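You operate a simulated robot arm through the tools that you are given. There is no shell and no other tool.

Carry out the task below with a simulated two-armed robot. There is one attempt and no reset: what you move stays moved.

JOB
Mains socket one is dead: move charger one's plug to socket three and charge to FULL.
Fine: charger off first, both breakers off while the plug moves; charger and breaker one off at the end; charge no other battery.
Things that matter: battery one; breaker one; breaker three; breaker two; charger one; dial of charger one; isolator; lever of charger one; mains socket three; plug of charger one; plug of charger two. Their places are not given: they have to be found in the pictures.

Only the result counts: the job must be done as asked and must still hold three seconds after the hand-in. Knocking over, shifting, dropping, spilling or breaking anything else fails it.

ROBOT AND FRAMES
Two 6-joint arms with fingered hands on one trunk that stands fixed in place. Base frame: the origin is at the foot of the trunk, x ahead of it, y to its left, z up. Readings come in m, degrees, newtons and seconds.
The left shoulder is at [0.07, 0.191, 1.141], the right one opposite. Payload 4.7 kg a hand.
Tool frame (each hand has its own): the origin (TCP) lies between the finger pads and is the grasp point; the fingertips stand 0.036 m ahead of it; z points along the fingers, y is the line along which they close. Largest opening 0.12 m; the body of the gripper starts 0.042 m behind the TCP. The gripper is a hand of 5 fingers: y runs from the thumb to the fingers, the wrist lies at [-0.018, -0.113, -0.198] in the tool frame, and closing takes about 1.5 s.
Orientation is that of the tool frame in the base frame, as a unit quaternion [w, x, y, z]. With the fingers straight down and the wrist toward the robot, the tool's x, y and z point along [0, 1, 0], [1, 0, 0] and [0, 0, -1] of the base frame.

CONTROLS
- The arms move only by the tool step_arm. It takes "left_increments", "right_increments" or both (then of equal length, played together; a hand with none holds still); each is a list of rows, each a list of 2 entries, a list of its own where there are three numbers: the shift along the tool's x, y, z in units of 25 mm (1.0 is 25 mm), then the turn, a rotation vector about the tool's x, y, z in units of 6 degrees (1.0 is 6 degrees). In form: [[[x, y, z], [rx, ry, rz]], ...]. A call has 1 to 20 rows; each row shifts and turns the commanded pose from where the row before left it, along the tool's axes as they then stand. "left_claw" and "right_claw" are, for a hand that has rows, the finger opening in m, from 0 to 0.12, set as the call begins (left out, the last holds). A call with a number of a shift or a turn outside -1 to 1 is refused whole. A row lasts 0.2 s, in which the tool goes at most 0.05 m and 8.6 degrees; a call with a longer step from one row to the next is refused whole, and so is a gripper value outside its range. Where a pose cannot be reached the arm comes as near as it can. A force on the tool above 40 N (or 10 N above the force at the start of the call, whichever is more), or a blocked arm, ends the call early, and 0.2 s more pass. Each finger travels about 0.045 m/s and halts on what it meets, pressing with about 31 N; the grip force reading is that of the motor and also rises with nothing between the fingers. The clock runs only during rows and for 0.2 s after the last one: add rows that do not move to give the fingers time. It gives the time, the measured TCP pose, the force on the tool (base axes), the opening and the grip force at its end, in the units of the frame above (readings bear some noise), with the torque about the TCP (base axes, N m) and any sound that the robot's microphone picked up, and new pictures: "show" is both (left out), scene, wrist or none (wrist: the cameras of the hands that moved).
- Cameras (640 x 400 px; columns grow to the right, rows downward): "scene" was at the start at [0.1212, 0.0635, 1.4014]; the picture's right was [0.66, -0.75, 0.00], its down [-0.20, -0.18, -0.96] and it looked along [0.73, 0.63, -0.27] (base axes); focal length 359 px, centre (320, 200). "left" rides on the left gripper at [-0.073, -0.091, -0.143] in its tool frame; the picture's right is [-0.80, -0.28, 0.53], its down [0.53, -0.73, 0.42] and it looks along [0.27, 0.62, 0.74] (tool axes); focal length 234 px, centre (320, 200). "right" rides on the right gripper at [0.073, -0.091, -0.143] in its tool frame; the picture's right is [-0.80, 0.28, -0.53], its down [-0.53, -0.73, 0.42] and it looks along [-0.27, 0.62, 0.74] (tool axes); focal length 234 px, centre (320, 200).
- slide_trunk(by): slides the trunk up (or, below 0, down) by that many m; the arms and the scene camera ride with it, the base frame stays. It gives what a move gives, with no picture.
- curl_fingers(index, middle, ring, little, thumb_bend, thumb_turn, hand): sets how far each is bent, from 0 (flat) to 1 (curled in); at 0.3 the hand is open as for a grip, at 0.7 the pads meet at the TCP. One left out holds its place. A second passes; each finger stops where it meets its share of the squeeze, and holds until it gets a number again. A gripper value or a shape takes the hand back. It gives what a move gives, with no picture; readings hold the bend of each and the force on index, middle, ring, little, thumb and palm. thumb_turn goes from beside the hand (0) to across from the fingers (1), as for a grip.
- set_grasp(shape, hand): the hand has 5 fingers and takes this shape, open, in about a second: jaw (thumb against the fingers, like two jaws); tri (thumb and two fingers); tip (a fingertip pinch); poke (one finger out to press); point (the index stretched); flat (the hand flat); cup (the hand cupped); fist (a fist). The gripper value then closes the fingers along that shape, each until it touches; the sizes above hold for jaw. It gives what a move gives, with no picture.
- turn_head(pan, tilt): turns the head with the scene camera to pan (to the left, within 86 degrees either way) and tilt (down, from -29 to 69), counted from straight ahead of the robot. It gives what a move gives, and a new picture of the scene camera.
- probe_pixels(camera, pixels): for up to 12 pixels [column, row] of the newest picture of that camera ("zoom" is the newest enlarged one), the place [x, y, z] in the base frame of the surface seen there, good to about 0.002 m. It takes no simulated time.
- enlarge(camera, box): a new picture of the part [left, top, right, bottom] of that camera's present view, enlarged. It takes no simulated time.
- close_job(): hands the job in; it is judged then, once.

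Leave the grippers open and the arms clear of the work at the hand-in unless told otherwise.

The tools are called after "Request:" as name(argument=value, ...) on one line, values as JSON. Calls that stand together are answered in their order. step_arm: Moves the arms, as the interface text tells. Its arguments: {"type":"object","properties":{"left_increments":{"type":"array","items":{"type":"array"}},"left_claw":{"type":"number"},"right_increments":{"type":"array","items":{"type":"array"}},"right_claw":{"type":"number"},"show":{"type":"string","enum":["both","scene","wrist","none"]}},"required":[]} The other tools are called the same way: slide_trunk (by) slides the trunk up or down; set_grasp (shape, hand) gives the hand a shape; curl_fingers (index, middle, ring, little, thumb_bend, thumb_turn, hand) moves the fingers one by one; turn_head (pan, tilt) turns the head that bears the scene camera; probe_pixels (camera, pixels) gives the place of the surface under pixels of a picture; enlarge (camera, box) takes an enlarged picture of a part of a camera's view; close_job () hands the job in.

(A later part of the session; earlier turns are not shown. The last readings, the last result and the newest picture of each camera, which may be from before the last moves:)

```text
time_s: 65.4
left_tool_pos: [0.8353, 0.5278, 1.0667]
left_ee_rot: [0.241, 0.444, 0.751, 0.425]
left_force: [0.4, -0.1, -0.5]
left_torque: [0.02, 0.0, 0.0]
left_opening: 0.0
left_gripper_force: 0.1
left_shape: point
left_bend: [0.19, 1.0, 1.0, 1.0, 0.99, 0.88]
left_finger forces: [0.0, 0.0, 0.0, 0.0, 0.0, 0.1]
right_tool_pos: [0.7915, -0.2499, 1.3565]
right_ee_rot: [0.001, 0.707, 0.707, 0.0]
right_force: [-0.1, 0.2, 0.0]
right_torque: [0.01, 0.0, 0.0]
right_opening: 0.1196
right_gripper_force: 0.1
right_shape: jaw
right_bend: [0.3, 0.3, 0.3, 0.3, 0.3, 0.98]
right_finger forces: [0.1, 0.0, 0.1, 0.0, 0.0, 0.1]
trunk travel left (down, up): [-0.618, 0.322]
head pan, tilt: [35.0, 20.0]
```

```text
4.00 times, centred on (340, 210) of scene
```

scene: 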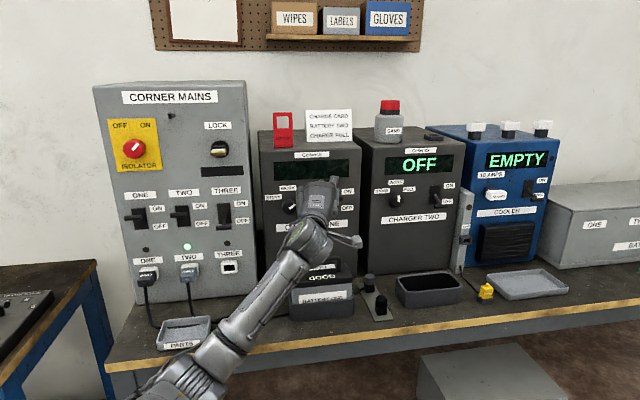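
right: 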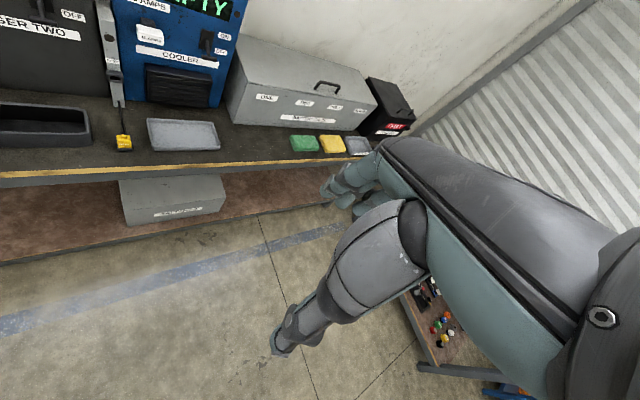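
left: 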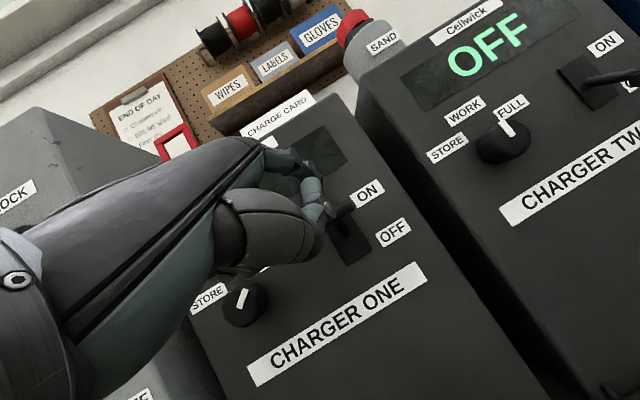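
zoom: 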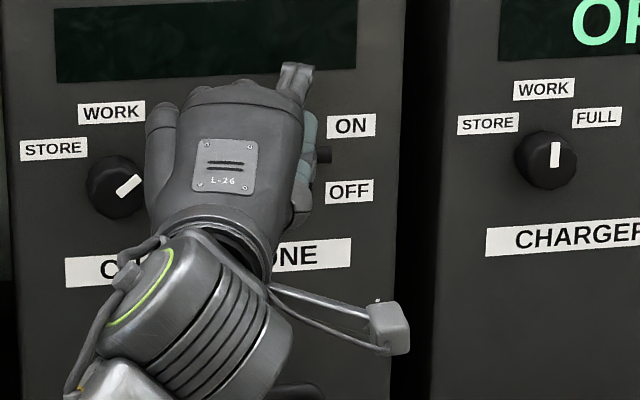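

The thumb hangs only 2 cm below the index and close to the bar. I'll rise 2 cm and fold the thumb beside the hand so only the index touches the lever.

Request:
step_arm(left_increments=[[[0, 0.34, -0.21], [0, 0, 0]], [[0, 0.34, -0.21], [0, 0, 0]]], show="none")

Request:
curl_fingers(hand="left", thumb_turn=0.0, thumb_bend=0.6, index=0.1)

Request:
step_arm(left_increments=[[[0, 0, 0], [0, 0, 0]]], show="both")

Request:
enlarge(camera="left", box=[240, 120, 440, 245])

Request:
enlarge(camera="scene", box=[260, 160, 420, 260])

```text
time_s: 66.0
left_tool_pos: [0.8349, 0.5283, 1.0879]
left_ee_rot: [0.241, 0.444, 0.75, 0.426]
left_force: [-0.3, 1.3, 0.2]
left_torque: [0.02, -0.02, -0.01]
left_opening: 0.0001
left_gripper_force: 0.0
left_shape: point
left_bend: [0.19, 1.0, 1.0, 1.0, 0.99, 0.88]
left_finger forces: [0.0, 0.1, 0.0, 0.1, 0.1, 0.1]
right_tool_pos: [0.7914, -0.2494, 1.3564]
right_ee_rot: [0.0, 0.707, 0.707, -0.001]
right_force: [-0.5, -1.0, 0.4]
right_torque: [-0.01, 0.01, 0.0]
right_opening: 0.1197
right_gripper_force: 0.0
right_shape: jaw
right_bend: [0.3, 0.3, 0.3, 0.3, 0.3, 0.98]
right_finger forces: [0.0, 0.1, 0.0, 0.0, 0.0, 0.0]
trunk travel left (down, up): [-0.618, 0.322]
head pan, tilt: [35.0, 20.0]
```

```text
time_s: 67.0
left_tool_pos: [0.8352, 0.5283, 1.0886]
left_ee_rot: [0.241, 0.444, 0.751, 0.425]
left_force: [0.5, -0.4, 0.1]
left_torque: [-0.02, 0.02, -0.02]
left_opening: 0.1383
left_gripper_force: 0.1
left_shape: fingers
left_bend: [0.1, 1.0, 1.0, 1.0, 0.6, 0.0]
left_finger forces: [0.0, 0.0, 0.1, 0.1, 0.0, 0.0]
right_tool_pos: [0.7916, -0.2505, 1.3566]
right_ee_rot: [0.0, 0.708, 0.707, 0.0]
right_force: [0.5, 0.7, -0.2]
right_torque: [-0.01, -0.02, 0.04]
right_opening: 0.1197
right_gripper_force: 0.0
right_shape: jaw
right_bend: [0.3, 0.3, 0.3, 0.3, 0.3, 0.98]
right_finger forces: [0.0, 0.1, 0.0, 0.0, 0.0, 0.0]
trunk travel left (down, up): [-0.618, 0.322]
head pan, tilt: [35.0, 20.0]
```

```text
time_s: 67.4
left_tool_pos: [0.8357, 0.5269, 1.0878]
left_ee_rot: [0.242, 0.444, 0.75, 0.426]
left_force: [0.5, 0.0, -0.1]
left_torque: [-0.04, -0.02, 0.02]
left_opening: 0.1385
left_gripper_force: 0.0
left_shape: fingers
left_bend: [0.1, 1.0, 1.0, 1.0, 0.6, 0.0]
left_finger forces: [0.0, 0.0, 0.0, 0.0, 0.0, 0.0]
right_tool_pos: [0.7916, -0.2501, 1.3566]
right_ee_rot: [0.001, 0.707, 0.707, 0.0]
right_force: [1.1, 0.2, 0.0]
right_torque: [0.0, -0.01, 0.03]
right_opening: 0.1196
right_gripper_force: 0.0
right_shape: jaw
right_bend: [0.3, 0.3, 0.3, 0.3, 0.3, 0.98]
right_finger forces: [0.0, 0.0, 0.1, 0.0, 0.0, 0.0]
trunk travel left (down, up): [-0.618, 0.322]
head pan, tilt: [35.0, 20.0]
```

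scene: 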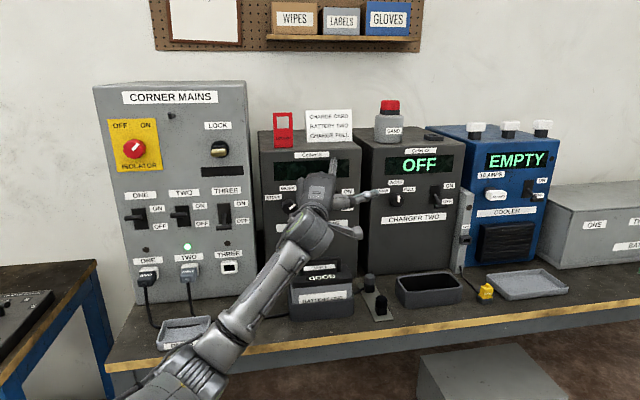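
left: 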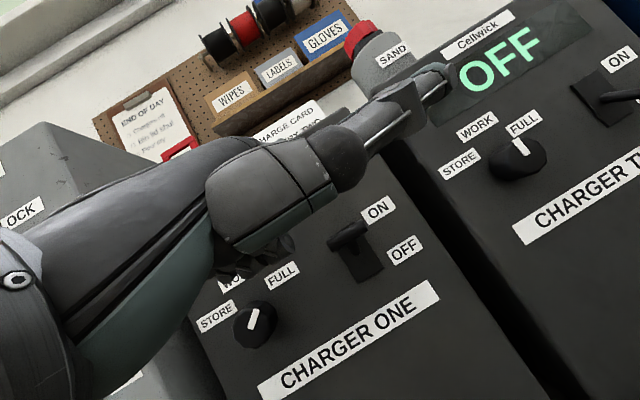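

```text
3.20 times, centred on (340, 182) of left
```

zoom: 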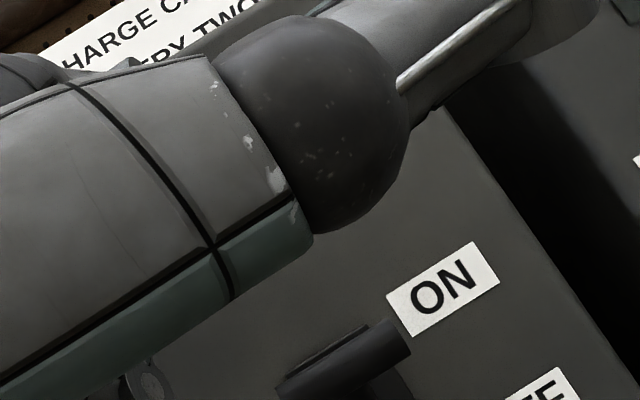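

```text
4.00 times, centred on (340, 210) of scene
```

zoom: 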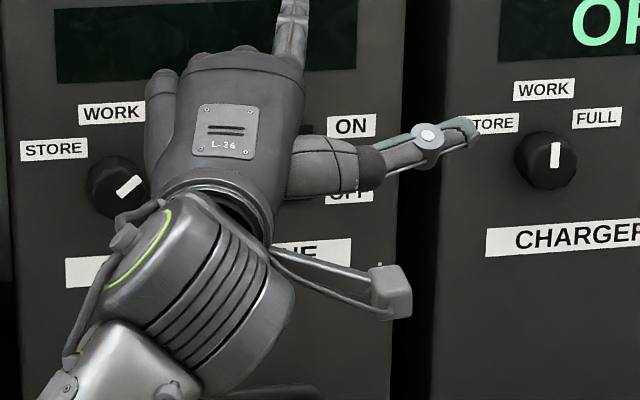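

The thumb now sticks out sideways toward charger two — not wanted. I'll curl it in with a middling turn.

Request:
curl_fingers(hand="left", thumb_turn=1.0, thumb_bend=0.6, index=0.15)

Request:
step_arm(left_increments=[[[0, 0, 0], [0, 0, 0]]], show="wrist")

Request:
enlarge(camera="left", box=[240, 120, 440, 245])

Request:
enlarge(camera="scene", box=[260, 160, 420, 260])

```text
time_s: 68.4
left_tool_pos: [0.8358, 0.5279, 1.0872]
left_ee_rot: [0.241, 0.444, 0.751, 0.426]
left_force: [0.0, -0.3, 0.1]
left_torque: [-0.04, -0.01, 0.02]
left_opening: 0.1044
left_gripper_force: 0.1
left_shape: fingers
left_bend: [0.15, 1.0, 1.0, 1.0, 0.6, 1.0]
left_finger forces: [0.0, 0.0, 0.0, 0.0, 0.0, 0.1]
right_tool_pos: [0.7913, -0.2513, 1.3572]
right_ee_rot: [0.0, 0.707, 0.707, 0.0]
right_force: [0.7, 0.6, 0.6]
right_torque: [0.0, -0.02, -0.02]
right_opening: 0.1195
right_gripper_force: 0.0
right_shape: jaw
right_bend: [0.3, 0.3, 0.3, 0.3, 0.3, 0.98]
right_finger forces: [0.1, 0.0, 0.0, 0.0, 0.0, 0.0]
trunk travel left (down, up): [-0.618, 0.322]
head pan, tilt: [35.0, 20.0]
```

```text
time_s: 68.8
left_tool_pos: [0.8346, 0.5277, 1.0882]
left_ee_rot: [0.241, 0.444, 0.751, 0.426]
left_force: [-0.5, 0.3, -0.9]
left_torque: [-0.02, -0.04, 0.04]
left_opening: 0.1042
left_gripper_force: 0.1
left_shape: fingers
left_bend: [0.15, 1.0, 1.0, 1.0, 0.6, 1.0]
left_finger forces: [0.1, 0.0, 0.0, 0.0, 0.1, 0.0]
right_tool_pos: [0.7929, -0.2496, 1.3566]
right_ee_rot: [0.0, 0.708, 0.707, 0.001]
right_force: [0.0, 0.5, -0.4]
right_torque: [0.0, 0.01, 0.01]
right_opening: 0.1198
right_gripper_force: 0.0
right_shape: jaw
right_bend: [0.3, 0.3, 0.3, 0.3, 0.3, 0.98]
right_finger forces: [0.0, 0.0, 0.0, 0.0, 0.1, 0.0]
trunk travel left (down, up): [-0.618, 0.322]
head pan, tilt: [35.0, 20.0]
```

left: 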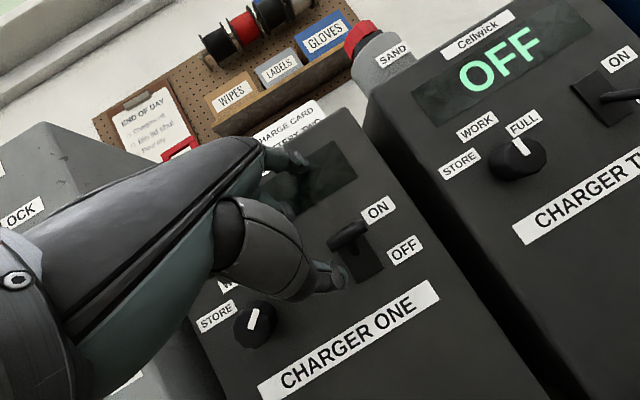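

```text
3.20 times, centred on (340, 182) of left
```

zoom: 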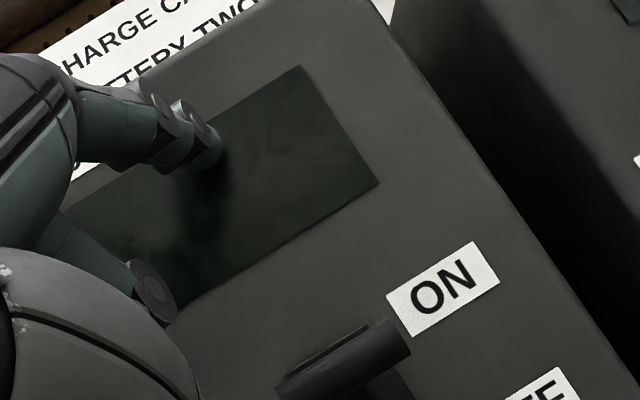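

```text
4.00 times, centred on (340, 210) of scene
```

zoom: 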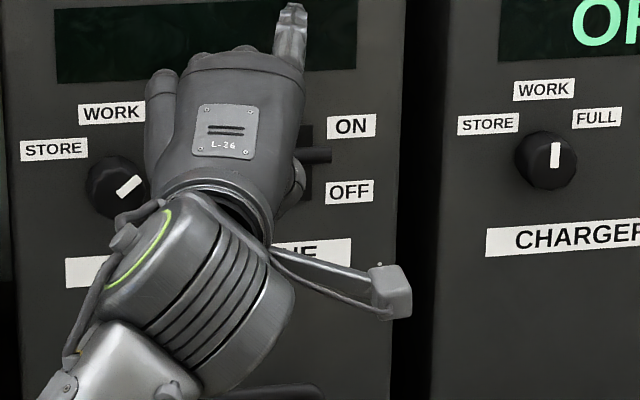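

Now the index is above and the thumb lower. I'll probe both tips relative to the bar.

Request:
probe_pixels(camera="left", pixels=[[308, 168], [303, 160], [295, 160], [335, 275], [325, 270], [340, 270], [345, 238], [360, 230], [335, 242], [300, 285], [285, 205]])

```text
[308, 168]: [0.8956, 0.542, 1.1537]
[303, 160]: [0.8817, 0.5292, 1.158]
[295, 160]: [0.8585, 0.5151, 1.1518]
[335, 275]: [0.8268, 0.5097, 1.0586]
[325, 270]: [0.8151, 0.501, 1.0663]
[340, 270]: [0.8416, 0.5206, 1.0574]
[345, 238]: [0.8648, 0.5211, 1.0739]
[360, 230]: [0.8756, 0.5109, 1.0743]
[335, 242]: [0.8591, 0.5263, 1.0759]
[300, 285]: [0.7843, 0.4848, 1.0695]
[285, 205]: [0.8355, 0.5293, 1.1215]
```

The index tip is at z 1.154, n 1.017 (only ~1 cm off the face) – high. I'll bend the index a bit more to bring it lower and back, then re-probe.

Request:
curl_fingers(hand="left", index=0.25)

Request:
step_arm(left_increments=[[[0, 0, 0], [0, 0, 0]]], show="wrist")

Request:
enlarge(camera="left", box=[240, 120, 440, 245])

Request:
probe_pixels(camera="zoom", pixels=[[130, 120], [160, 130], [190, 140], [205, 150], [210, 165], [220, 160], [225, 175], [200, 180]])

```text
time_s: 69.8
left_tool_pos: [0.8348, 0.5277, 1.0876]
left_ee_rot: [0.241, 0.444, 0.751, 0.426]
left_force: [-1.0, 0.0, 0.6]
left_torque: [0.01, -0.02, 0.0]
left_opening: 0.0867
left_gripper_force: 0.0
left_shape: fingers
left_bend: [0.25, 1.0, 1.0, 1.0, 0.6, 1.0]
left_finger forces: [0.0, 0.1, 0.0, 0.0, 0.0, 0.0]
right_tool_pos: [0.7907, -0.2496, 1.3555]
right_ee_rot: [-0.001, 0.708, 0.707, 0.0]
right_force: [0.2, -0.9, 0.1]
right_torque: [0.0, 0.0, 0.01]
right_opening: 0.1197
right_gripper_force: 0.0
right_shape: jaw
right_bend: [0.3, 0.3, 0.3, 0.3, 0.3, 0.98]
right_finger forces: [0.0, 0.1, 0.0, 0.0, 0.0, 0.0]
trunk travel left (down, up): [-0.618, 0.322]
head pan, tilt: [35.0, 20.0]
```

```text
time_s: 70.2
left_tool_pos: [0.8358, 0.5272, 1.0883]
left_ee_rot: [0.241, 0.444, 0.751, 0.426]
left_force: [1.1, -0.3, -0.4]
left_torque: [-0.01, -0.02, 0.02]
left_opening: 0.0867
left_gripper_force: 0.0
left_shape: fingers
left_bend: [0.25, 1.0, 1.0, 1.0, 0.6, 1.0]
left_finger forces: [0.1, 0.0, 0.0, 0.1, 0.0, 0.0]
right_tool_pos: [0.7928, -0.2505, 1.3569]
right_ee_rot: [-0.001, 0.707, 0.707, 0.0]
right_force: [-0.2, 0.2, -0.3]
right_torque: [-0.04, 0.02, 0.02]
right_opening: 0.12
right_gripper_force: 0.0
right_shape: jaw
right_bend: [0.3, 0.3, 0.3, 0.3, 0.3, 0.98]
right_finger forces: [0.1, 0.0, 0.1, 0.0, 0.1, 0.1]
trunk travel left (down, up): [-0.618, 0.322]
head pan, tilt: [35.0, 20.0]
```

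left: 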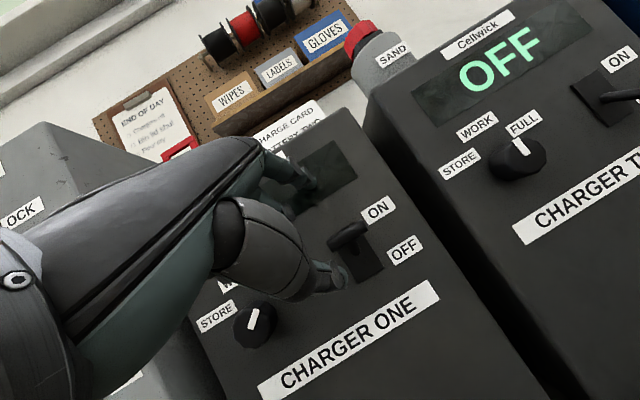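

```text
3.20 times, centred on (340, 182) of left
```

zoom: 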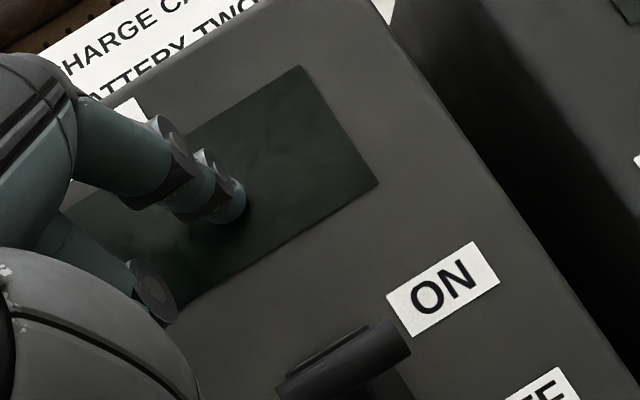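

```text
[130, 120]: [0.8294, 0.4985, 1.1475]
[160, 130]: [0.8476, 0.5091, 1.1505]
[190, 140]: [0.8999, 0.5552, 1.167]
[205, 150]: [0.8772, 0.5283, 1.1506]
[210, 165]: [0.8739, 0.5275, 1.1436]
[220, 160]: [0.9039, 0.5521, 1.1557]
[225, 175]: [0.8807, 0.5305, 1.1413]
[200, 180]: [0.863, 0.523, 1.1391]
```

The index tip is about (0.888, 0.536, 1.134), above and 2 cm past the bar. Now I'll press straight down in small steps.

Request:
step_arm(left_increments=[[[0, -0.343, 0.206], [0, 0, 0]], [[0, -0.343, 0.206], [0, 0, 0]], [[0, -0.343, 0.206], [0, 0, 0]], [[0, -0.343, 0.206], [0, 0, 0]], [[0, -0.343, 0.206], [0, 0, 0]]], show="both")

Request:
enlarge(camera="left", box=[240, 120, 440, 245])

Request:
enlarge(camera="scene", box=[260, 160, 420, 260])

```text
time_s: 71.4
left_tool_pos: [0.8331, 0.5285, 1.0376]
left_ee_rot: [0.241, 0.443, 0.751, 0.427]
left_force: [-0.6, -0.9, -0.3]
left_torque: [-0.02, 0.0, -0.01]
left_opening: 0.0866
left_gripper_force: 0.1
left_shape: fingers
left_bend: [0.25, 1.0, 1.0, 1.0, 0.6, 1.0]
left_finger forces: [0.1, 0.1, 0.0, 0.0, 0.1, 0.0]
right_tool_pos: [0.7921, -0.2502, 1.3565]
right_ee_rot: [-0.001, 0.707, 0.707, -0.001]
right_force: [1.0, -0.1, -1.2]
right_torque: [0.02, 0.01, -0.01]
right_opening: 0.1198
right_gripper_force: 0.0
right_shape: jaw
right_bend: [0.3, 0.3, 0.3, 0.3, 0.3, 0.98]
right_finger forces: [0.0, 0.1, 0.0, 0.0, 0.0, 0.1]
trunk travel left (down, up): [-0.618, 0.322]
head pan, tilt: [35.0, 20.0]
```

scene: 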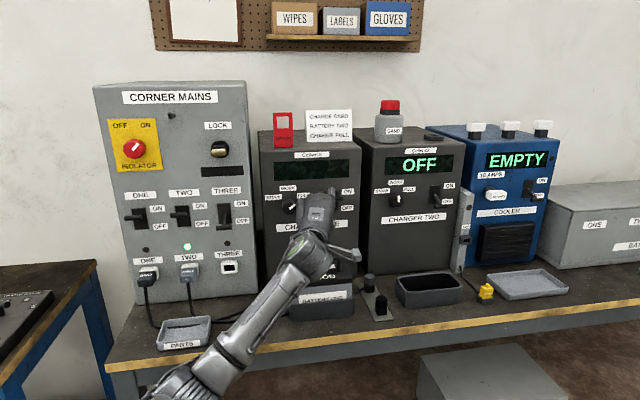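
left: 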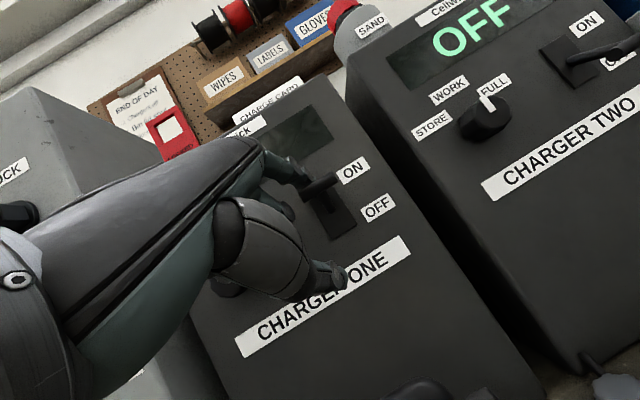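

```text
3.20 times, centred on (340, 182) of left
```

zoom: 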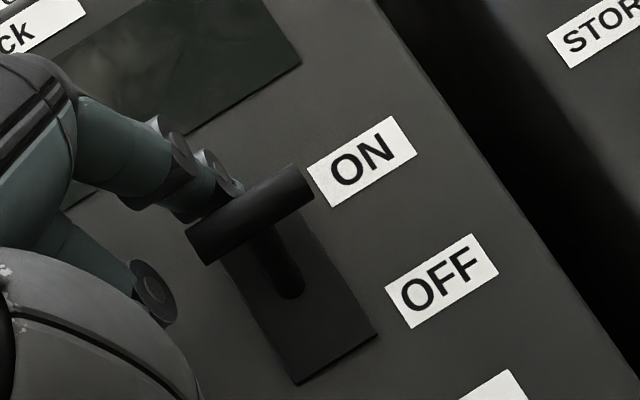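

```text
4.00 times, centred on (340, 210) of scene
```

zoom: 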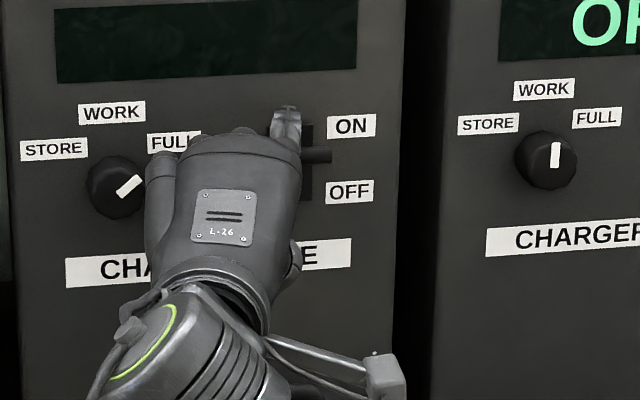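

The fingertip is just above/behind the bar. I'll continue pressing down about 5 cm and watch the force.

Request:
step_arm(left_increments=[[[0, -0.343, 0.206], [0, 0, 0]], [[0, -0.343, 0.206], [0, 0, 0]], [[0, -0.343, 0.206], [0, 0, 0]], [[0, -0.343, 0.206], [0, 0, 0]]], show="both")

Request:
enlarge(camera="left", box=[240, 80, 440, 205])

Request:
enlarge(camera="scene", box=[260, 160, 420, 260])

```text
time_s: 72.4
left_tool_pos: [0.8319, 0.527, 1.0001]
left_ee_rot: [0.242, 0.444, 0.75, 0.427]
left_force: [-2.8, -1.0, 4.7]
left_torque: [0.13, -0.42, -0.01]
left_opening: 0.0925
left_gripper_force: 2.2
left_shape: fingers
left_bend: [0.23, 1.0, 1.0, 1.0, 0.6, 1.0]
left_finger forces: [5.2, 0.1, 0.1, 0.0, 0.0, 0.1]
right_tool_pos: [0.7901, -0.2513, 1.3583]
right_ee_rot: [0.0, 0.707, 0.707, 0.001]
right_force: [-0.5, -0.5, -0.2]
right_torque: [-0.04, 0.0, -0.02]
right_opening: 0.1199
right_gripper_force: 0.0
right_shape: jaw
right_bend: [0.3, 0.3, 0.3, 0.3, 0.3, 0.98]
right_finger forces: [0.0, 0.0, 0.1, 0.0, 0.0, 0.1]
trunk travel left (down, up): [-0.618, 0.322]
head pan, tilt: [35.0, 20.0]
```

scene: 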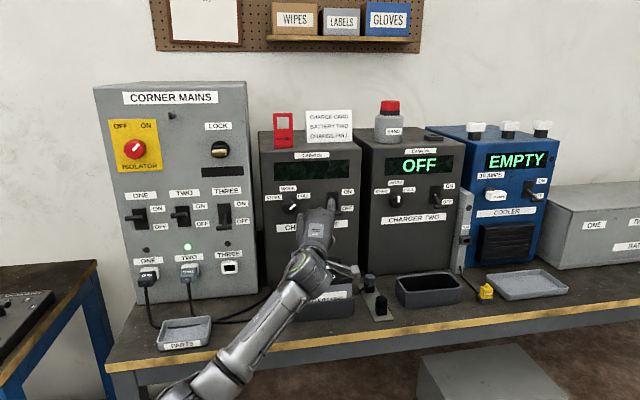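
left: 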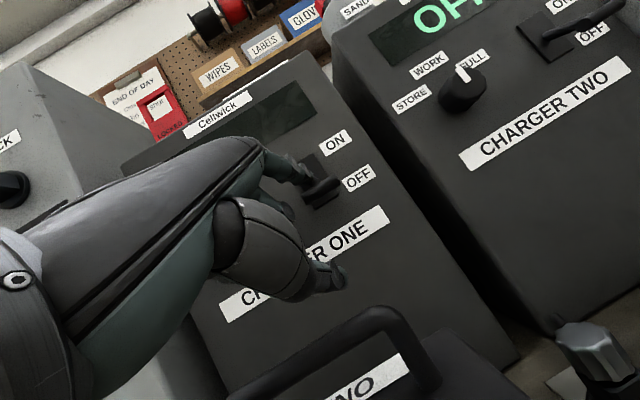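

```text
3.20 times, centred on (340, 142) of left
```

zoom: 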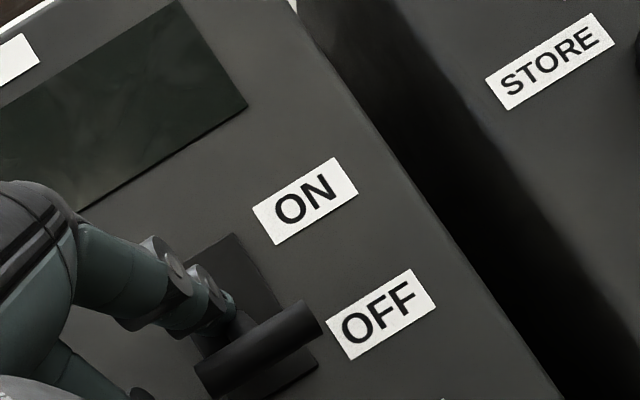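

```text
4.00 times, centred on (340, 210) of scene
```

zoom: 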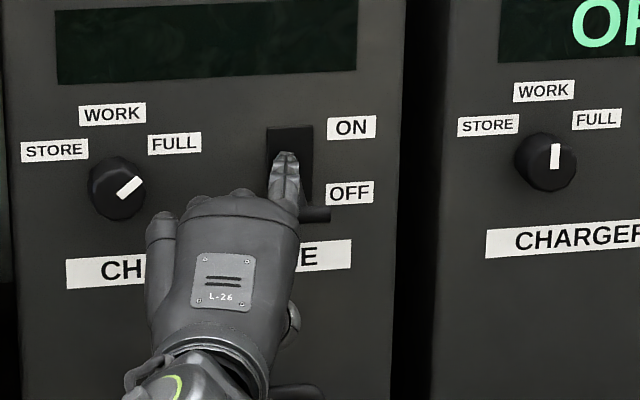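

The lever has moved down. I'll probe its bar and press another centimetre to be sure it is seated at OFF.

Request:
probe_pixels(camera="zoom", pixels=[[315, 212], [320, 214]])

Request:
step_arm(left_increments=[[[0, -0.17, 0.103], [0, 0, 0]], [[0, -0.17, 0.103], [0, 0, 0]]], show="none")

```text
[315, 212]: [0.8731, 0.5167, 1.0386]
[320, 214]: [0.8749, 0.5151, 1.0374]
```

```text
time_s: 73.0
left_tool_pos: [0.8321, 0.5278, 0.9897]
left_ee_rot: [0.241, 0.443, 0.751, 0.427]
left_force: [-2.7, -1.7, 9.7]
left_torque: [0.26, -0.8, 0.0]
left_opening: 0.0985
left_gripper_force: 5.1
left_shape: fingers
left_bend: [0.2, 1.0, 1.0, 1.0, 0.6, 1.0]
left_finger forces: [9.5, 0.0, 0.1, 0.1, 0.0, 0.0]
right_tool_pos: [0.7901, -0.2523, 1.359]
right_ee_rot: [0.001, 0.707, 0.707, 0.001]
right_force: [0.1, 0.6, 0.3]
right_torque: [-0.03, -0.01, 0.01]
right_opening: 0.1197
right_gripper_force: 0.1
right_shape: jaw
right_bend: [0.3, 0.3, 0.3, 0.3, 0.3, 0.98]
right_finger forces: [0.0, 0.0, 0.0, 0.1, 0.0, 0.0]
trunk travel left (down, up): [-0.618, 0.322]
head pan, tilt: [35.0, 20.0]
```

Bar at z 1.038 and the force rising at the stop: charger one is OFF. Now I'll lift the finger straight up and retreat.

Request:
step_arm(left_increments=[[[0, 0.686, -0.412], [0, 0, 0]], [[0, 0.686, -0.412], [0, 0, 0]], [[0, 0.686, -0.412], [0, 0, 0]], [[0, 0.686, -0.412], [0, 0, 0]], [[0, 0.686, -0.412], [0, 0, 0]], [[0, -0.412, -0.686], [0, 0, 0]], [[0, -0.412, -0.686], [0, 0, 0]], [[0, -0.412, -0.686], [0, 0, 0]], [[0, -0.412, -0.686], [0, 0, 0]]], show="scene")

Request:
enlarge(camera="scene", box=[260, 160, 420, 260])

```text
time_s: 75.0
left_tool_pos: [0.764, 0.4889, 1.0891]
left_ee_rot: [0.242, 0.445, 0.75, 0.425]
left_force: [1.1, 0.5, 0.1]
left_torque: [0.0, 0.03, -0.03]
left_opening: 0.0865
left_gripper_force: 0.0
left_shape: fingers
left_bend: [0.25, 1.0, 1.0, 1.0, 0.6, 1.0]
left_finger forces: [0.0, 0.0, 0.1, 0.0, 0.0, 0.0]
right_tool_pos: [0.7915, -0.2497, 1.3555]
right_ee_rot: [0.0, 0.708, 0.707, 0.001]
right_force: [0.3, 0.5, -0.3]
right_torque: [0.0, -0.05, -0.04]
right_opening: 0.1197
right_gripper_force: 0.0
right_shape: jaw
right_bend: [0.3, 0.3, 0.3, 0.3, 0.3, 0.98]
right_finger forces: [0.0, 0.0, 0.1, 0.0, 0.0, 0.0]
trunk travel left (down, up): [-0.618, 0.322]
head pan, tilt: [35.0, 20.0]
```

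scene: 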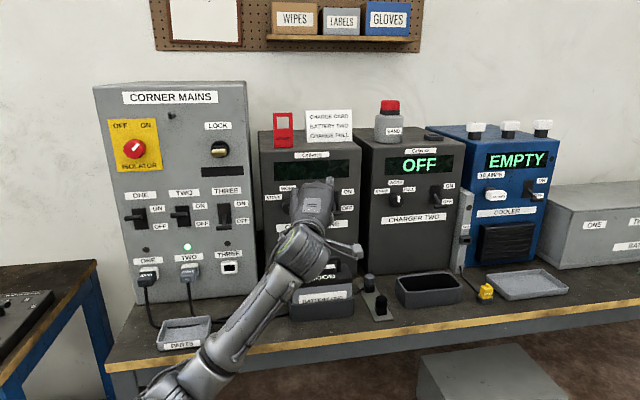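

```text
4.00 times, centred on (340, 210) of scene
```

zoom: 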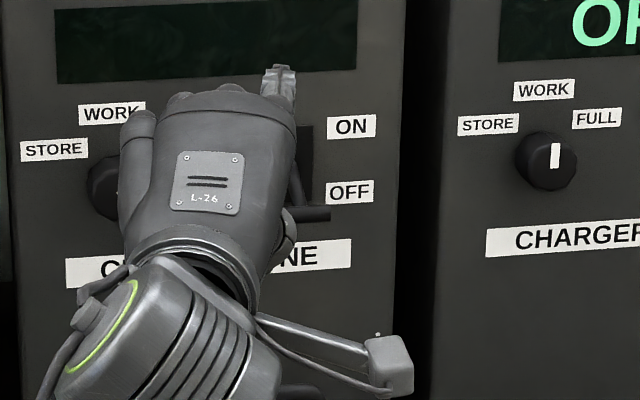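

Charger one's lever is clearly down at OFF. Next is breaker ONE: travel left in front of the mains panel (n≈0.85) while yawing the hand 45° left.

Request:
step_arm(left_increments=[[[0.925, -0.168, -0.279], [0, 0.803, -0.483]], [[0.952, -0.121, -0.2], [0, 0.803, -0.483]], [[0.971, -0.072, -0.12], [0, 0.803, -0.483]], [[0.98, -0.022, -0.037], [0, 0.803, -0.483]], [[0.979, 0.027, 0.045], [0, 0.803, -0.483]], [[0.969, 0.076, 0.127], [0, 0.803, -0.483]], [[0.95, 0.125, 0.208], [0, 0.803, -0.483]], [[0.922, 0.173, 0.287], [0, 0.803, -0.483]]], show="none")

```text
time_s: 76.8
left_tool_pos: [0.6152, 0.6178, 1.0917]
left_ee_rot: [0.061, 0.121, 0.86, 0.492]
left_force: [-0.5, 0.6, 0.1]
left_torque: [-0.01, 0.05, -0.03]
left_opening: 0.0865
left_gripper_force: 0.0
left_shape: fingers
left_bend: [0.25, 1.0, 1.0, 1.0, 0.6, 1.0]
left_finger forces: [0.0, 0.0, 0.0, 0.0, 0.0, 0.0]
right_tool_pos: [0.7919, -0.2494, 1.3567]
right_ee_rot: [0.0, 0.707, 0.707, 0.0]
right_force: [0.2, -0.5, -0.9]
right_torque: [-0.01, 0.01, 0.02]
right_opening: 0.1196
right_gripper_force: 0.0
right_shape: jaw
right_bend: [0.3, 0.3, 0.3, 0.3, 0.3, 0.98]
right_finger forces: [0.0, 0.1, 0.0, 0.0, 0.0, 0.0]
trunk travel left (down, up): [-0.618, 0.322]
head pan, tilt: [35.0, 20.0]
```

Tracking well, no flags. Continuing left.

Request:
step_arm(left_increments=[[[0.885, 0.218, 0.363], [0, 0, 0]], [[0.885, 0.218, 0.363], [0, 0, 0]], [[0.885, 0.218, 0.363], [0, 0, 0]], [[0.885, 0.218, 0.363], [0, 0, 0]], [[0.885, 0.218, 0.363], [0, 0, 0]], [[0.885, 0.218, 0.363], [0, 0, 0]], [[0.885, 0.218, 0.363], [0, 0, 0]], [[0.885, 0.218, 0.363], [0, 0, 0]]], show="both")

```text
time_s: 78.6
left_tool_pos: [0.4681, 0.7466, 1.0956]
left_ee_rot: [0.061, 0.122, 0.86, 0.491]
left_force: [-0.2, 0.3, -0.3]
left_torque: [0.02, 0.02, -0.02]
left_opening: 0.0863
left_gripper_force: 0.0
left_shape: fingers
left_bend: [0.25, 1.0, 1.0, 1.0, 0.6, 1.0]
left_finger forces: [0.0, 0.0, 0.1, 0.1, 0.0, 0.1]
right_tool_pos: [0.79, -0.2507, 1.3579]
right_ee_rot: [0.001, 0.707, 0.707, 0.0]
right_force: [-0.1, 0.1, 0.4]
right_torque: [0.02, 0.0, 0.0]
right_opening: 0.1197
right_gripper_force: 0.1
right_shape: jaw
right_bend: [0.3, 0.3, 0.3, 0.3, 0.3, 0.98]
right_finger forces: [0.1, 0.1, 0.1, 0.1, 0.1, 0.0]
trunk travel left (down, up): [-0.618, 0.322]
head pan, tilt: [35.0, 20.0]
```

scene: 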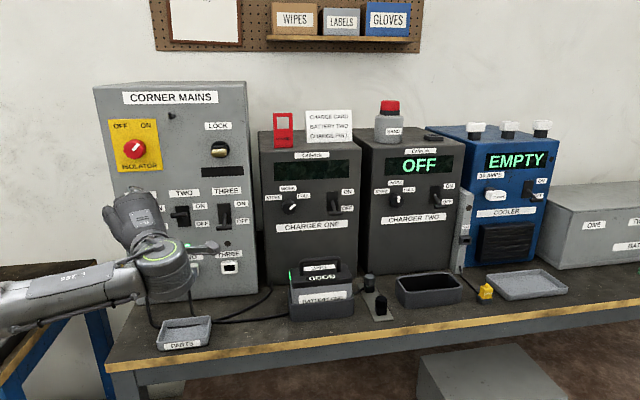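
left: 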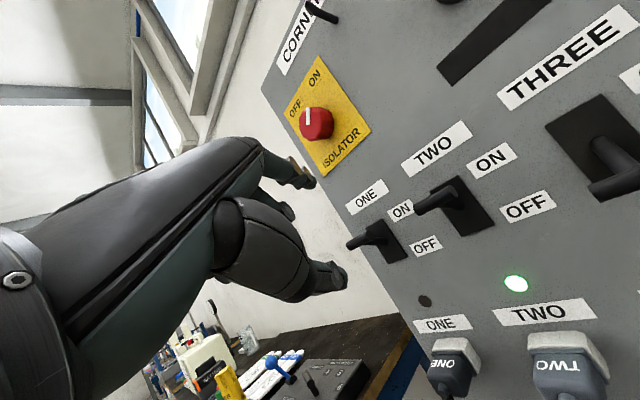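

Breaker ONE's bar is at (370,240) in the wrist view, the fingertip at about (305,180). I'll probe both.

Request:
enlarge(camera="left", box=[260, 140, 460, 265])

Request:
probe_pixels(camera="left", pixels=[[308, 182], [303, 178], [312, 185], [352, 243], [362, 240], [375, 236], [340, 275], [345, 280], [290, 205]])

```text
3.20 times, centred on (360, 202) of left
```

zoom: 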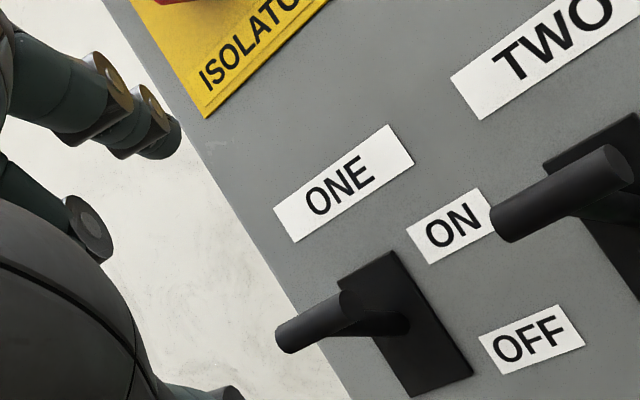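

```text
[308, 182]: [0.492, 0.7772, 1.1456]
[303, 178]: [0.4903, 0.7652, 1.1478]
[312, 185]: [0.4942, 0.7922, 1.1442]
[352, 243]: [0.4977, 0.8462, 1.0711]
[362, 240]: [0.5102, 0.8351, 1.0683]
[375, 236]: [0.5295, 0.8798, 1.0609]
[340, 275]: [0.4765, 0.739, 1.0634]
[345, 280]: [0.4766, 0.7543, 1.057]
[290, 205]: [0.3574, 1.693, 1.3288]
```

Fingertip (0.494, 0.795, 1.142); bar centre about (0.511, 0.838, 1.07). Moving forward 6 cm to lie over the bar.

Request:
step_arm(left_increments=[[[-0.052, 0.327, 0.544], [0, 0, 0]], [[-0.052, 0.327, 0.544], [0, 0, 0]], [[-0.052, 0.327, 0.544], [0, 0, 0]], [[-0.052, 0.327, 0.544], [0, 0, 0]]], show="both")

Request:
enlarge(camera="left", box=[260, 140, 460, 265])

Request:
enlarge(camera="scene", box=[80, 150, 240, 250])

```text
time_s: 79.6
left_tool_pos: [0.4906, 0.8087, 1.0947]
left_ee_rot: [0.061, 0.123, 0.86, 0.491]
left_force: [0.7, -0.7, -0.1]
left_torque: [0.02, -0.02, 0.0]
left_opening: 0.0868
left_gripper_force: 0.0
left_shape: fingers
left_bend: [0.25, 1.0, 1.0, 1.0, 0.6, 1.0]
left_finger forces: [0.1, 0.0, 0.0, 0.0, 0.1, 0.0]
right_tool_pos: [0.7932, -0.2499, 1.3556]
right_ee_rot: [0.001, 0.707, 0.707, 0.0]
right_force: [0.0, 0.2, 0.5]
right_torque: [0.01, -0.02, 0.02]
right_opening: 0.1199
right_gripper_force: 0.1
right_shape: jaw
right_bend: [0.3, 0.3, 0.3, 0.3, 0.3, 0.98]
right_finger forces: [0.1, 0.1, 0.0, 0.0, 0.0, 0.1]
trunk travel left (down, up): [-0.618, 0.322]
head pan, tilt: [35.0, 20.0]
```

scene: 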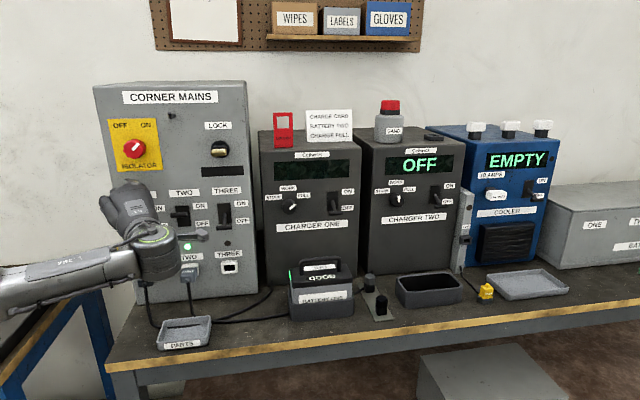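
left: 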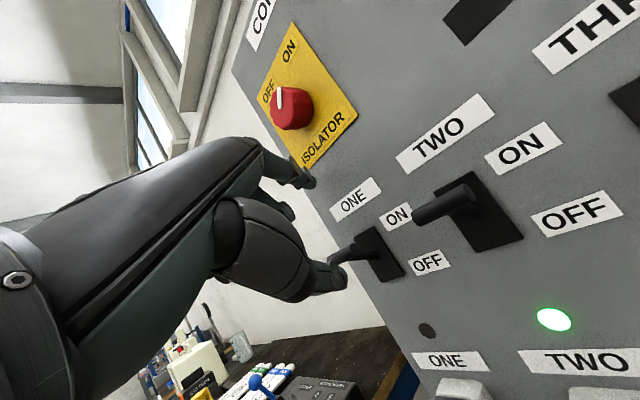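

```text
3.20 times, centred on (360, 202) of left
```

zoom: 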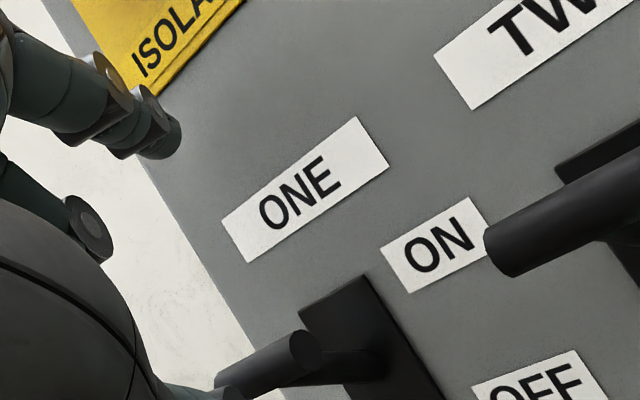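

```text
4.00 times, centred on (160, 200) of scene
```

zoom: 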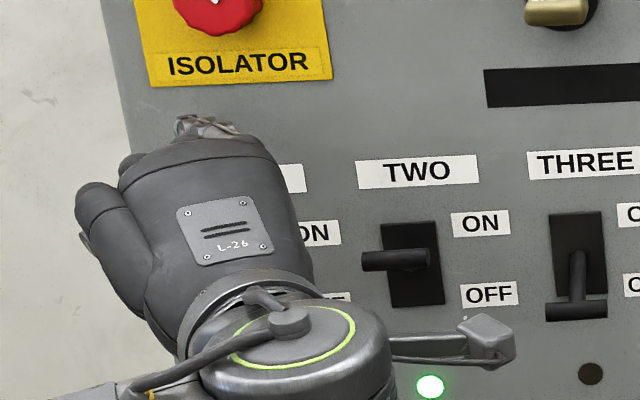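

The fingertip is at about (0.517, 0.857, 1.14), above the bar. Pressing down now.

Request:
step_arm(left_increments=[[[0, -0.343, 0.206], [0, 0, 0]], [[0, -0.343, 0.206], [0, 0, 0]], [[0, -0.343, 0.206], [0, 0, 0]], [[0, -0.343, 0.206], [0, 0, 0]], [[0, -0.343, 0.206], [0, 0, 0]], [[0, -0.343, 0.206], [0, 0, 0]]], show="wrist")

Request:
enlarge(camera="left", box=[260, 120, 460, 245])

```text
time_s: 81.0
left_tool_pos: [0.4918, 0.808, 1.0359]
left_ee_rot: [0.06, 0.121, 0.861, 0.491]
left_force: [-0.2, 0.3, 0.0]
left_torque: [0.0, 0.0, -0.02]
left_opening: 0.0865
left_gripper_force: 0.0
left_shape: fingers
left_bend: [0.25, 1.0, 1.0, 1.0, 0.6, 1.0]
left_finger forces: [0.1, 0.0, 0.1, 0.0, 0.0, 0.0]
right_tool_pos: [0.7912, -0.2497, 1.3571]
right_ee_rot: [-0.001, 0.707, 0.707, -0.001]
right_force: [0.1, 0.5, 0.2]
right_torque: [0.01, 0.0, 0.0]
right_opening: 0.1199
right_gripper_force: 0.1
right_shape: jaw
right_bend: [0.3, 0.3, 0.3, 0.3, 0.3, 0.98]
right_finger forces: [0.1, 0.0, 0.0, 0.1, 0.0, 0.1]
trunk travel left (down, up): [-0.618, 0.322]
head pan, tilt: [35.0, 20.0]
```

left: 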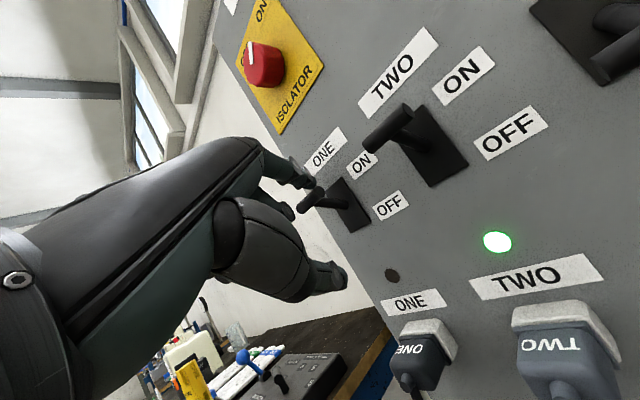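

```text
3.20 times, centred on (360, 182) of left
```

zoom: 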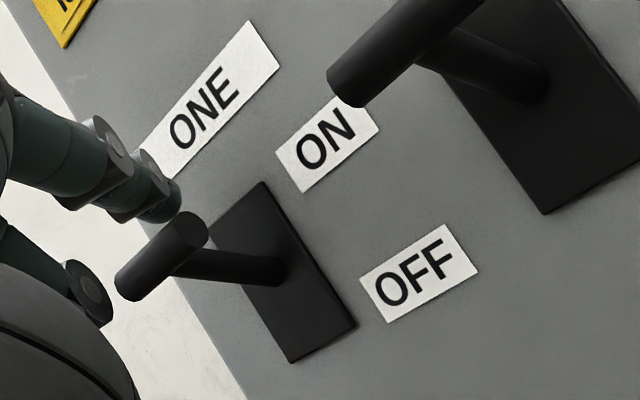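

The finger is just above the bar. I'll continue down 5 cm.

Request:
step_arm(left_increments=[[[0, -0.343, 0.206], [0, 0, 0]], [[0, -0.343, 0.206], [0, 0, 0]], [[0, -0.343, 0.206], [0, 0, 0]], [[0, -0.343, 0.206], [0, 0, 0]]], show="wrist")

Request:
enlarge(camera="left", box=[260, 120, 460, 245])

```text
time_s: 82.0
left_tool_pos: [0.489, 0.8061, 0.9961]
left_ee_rot: [0.061, 0.122, 0.86, 0.491]
left_force: [-0.5, -0.9, 0.4]
left_torque: [0.01, -0.01, 0.02]
left_opening: 0.0872
left_gripper_force: 0.2
left_shape: fingers
left_bend: [0.25, 1.0, 1.0, 1.0, 0.6, 1.0]
left_finger forces: [0.1, 0.0, 0.1, 0.0, 0.0, 0.0]
right_tool_pos: [0.7912, -0.2504, 1.357]
right_ee_rot: [0.0, 0.707, 0.708, 0.0]
right_force: [0.3, 0.2, -0.7]
right_torque: [-0.01, -0.03, 0.01]
right_opening: 0.1196
right_gripper_force: 0.2
right_shape: jaw
right_bend: [0.3, 0.3, 0.3, 0.3, 0.3, 0.98]
right_finger forces: [0.1, 0.0, 0.1, 0.1, 0.1, 0.0]
trunk travel left (down, up): [-0.618, 0.322]
head pan, tilt: [35.0, 20.0]
```

left: 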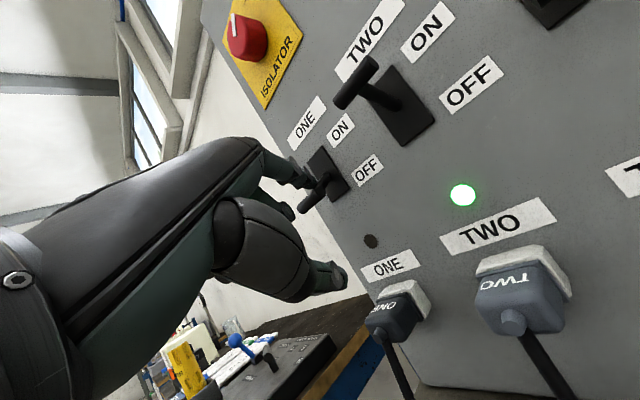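

```text
3.20 times, centred on (360, 182) of left
```

zoom: 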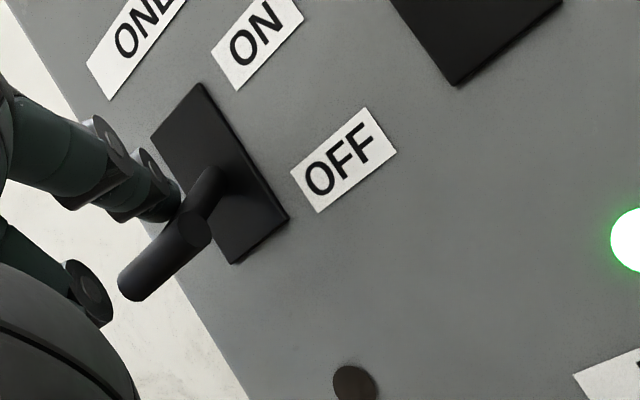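

The lever went down and the force is near zero — it probably snapped. I'll press one more centimetre to feel the stop.

Request:
step_arm(left_increments=[[[0, -0.257, 0.155], [0, 0, 0]], [[0, -0.257, 0.155], [0, 0, 0]]], show="wrist")

Request:
probe_pixels(camera="left", pixels=[[310, 200], [318, 192], [305, 205], [325, 185]])

```text
time_s: 82.6
left_tool_pos: [0.4898, 0.8058, 0.983]
left_ee_rot: [0.061, 0.122, 0.86, 0.492]
left_force: [-0.2, 0.6, 6.6]
left_torque: [0.45, -0.22, 0.01]
left_opening: 0.0953
left_gripper_force: 3.4
left_shape: fingers
left_bend: [0.22, 1.0, 1.0, 1.0, 0.6, 1.0]
left_finger forces: [6.2, 0.0, 0.0, 0.1, 0.0, 0.0]
right_tool_pos: [0.7918, -0.2518, 1.3567]
right_ee_rot: [-0.001, 0.707, 0.707, 0.001]
right_force: [0.4, -0.3, 0.5]
right_torque: [0.01, 0.01, 0.0]
right_opening: 0.1196
right_gripper_force: 0.0
right_shape: jaw
right_bend: [0.3, 0.3, 0.3, 0.3, 0.3, 0.98]
right_finger forces: [0.1, 0.1, 0.0, 0.0, 0.0, 0.0]
trunk travel left (down, up): [-0.618, 0.322]
head pan, tilt: [35.0, 20.0]
```

left: 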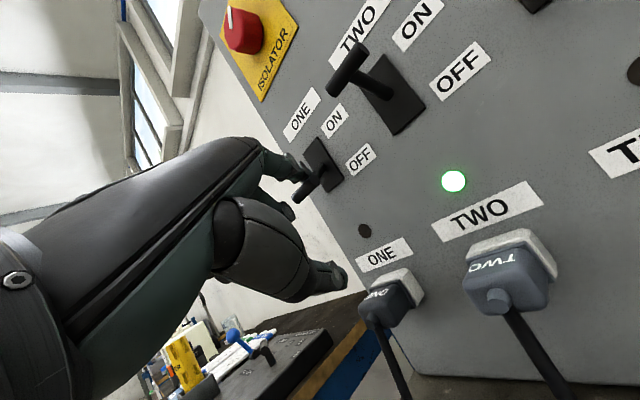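

```text
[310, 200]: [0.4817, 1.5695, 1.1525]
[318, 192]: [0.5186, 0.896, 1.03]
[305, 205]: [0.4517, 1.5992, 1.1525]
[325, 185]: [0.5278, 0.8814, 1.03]
```

Resistance of 6.6 N at the stop: breaker ONE is OFF. While here, I'll measure plug ONE and its cord closely from the wrist camera.

Request:
enlarge(camera="left", box=[340, 230, 580, 380])

Request:
probe_pixels(camera="zoom", pixels=[[55, 165], [150, 125], [60, 240], [205, 170], [95, 170], [120, 215], [150, 200], [180, 110], [100, 255], [160, 240], [200, 215], [130, 190]])

```text
2.67 times, centred on (460, 305) of left
```

zoom: 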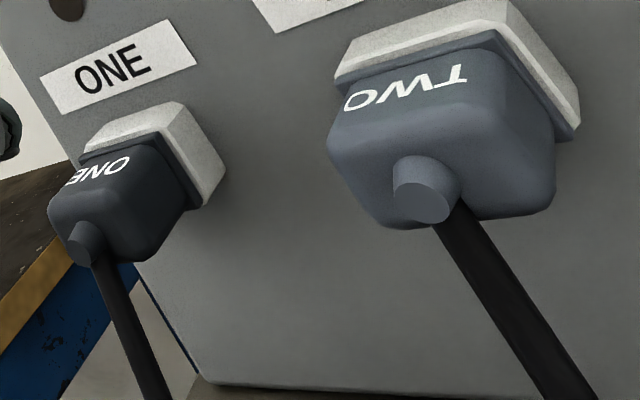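

```text
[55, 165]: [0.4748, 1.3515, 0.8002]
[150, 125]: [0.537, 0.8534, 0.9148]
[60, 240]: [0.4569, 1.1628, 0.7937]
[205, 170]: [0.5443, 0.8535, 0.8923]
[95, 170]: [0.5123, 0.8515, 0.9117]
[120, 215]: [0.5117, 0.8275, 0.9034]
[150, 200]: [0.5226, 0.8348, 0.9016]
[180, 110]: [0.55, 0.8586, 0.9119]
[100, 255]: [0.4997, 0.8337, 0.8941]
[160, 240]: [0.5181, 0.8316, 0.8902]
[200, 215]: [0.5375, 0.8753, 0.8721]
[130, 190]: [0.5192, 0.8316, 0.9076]
```

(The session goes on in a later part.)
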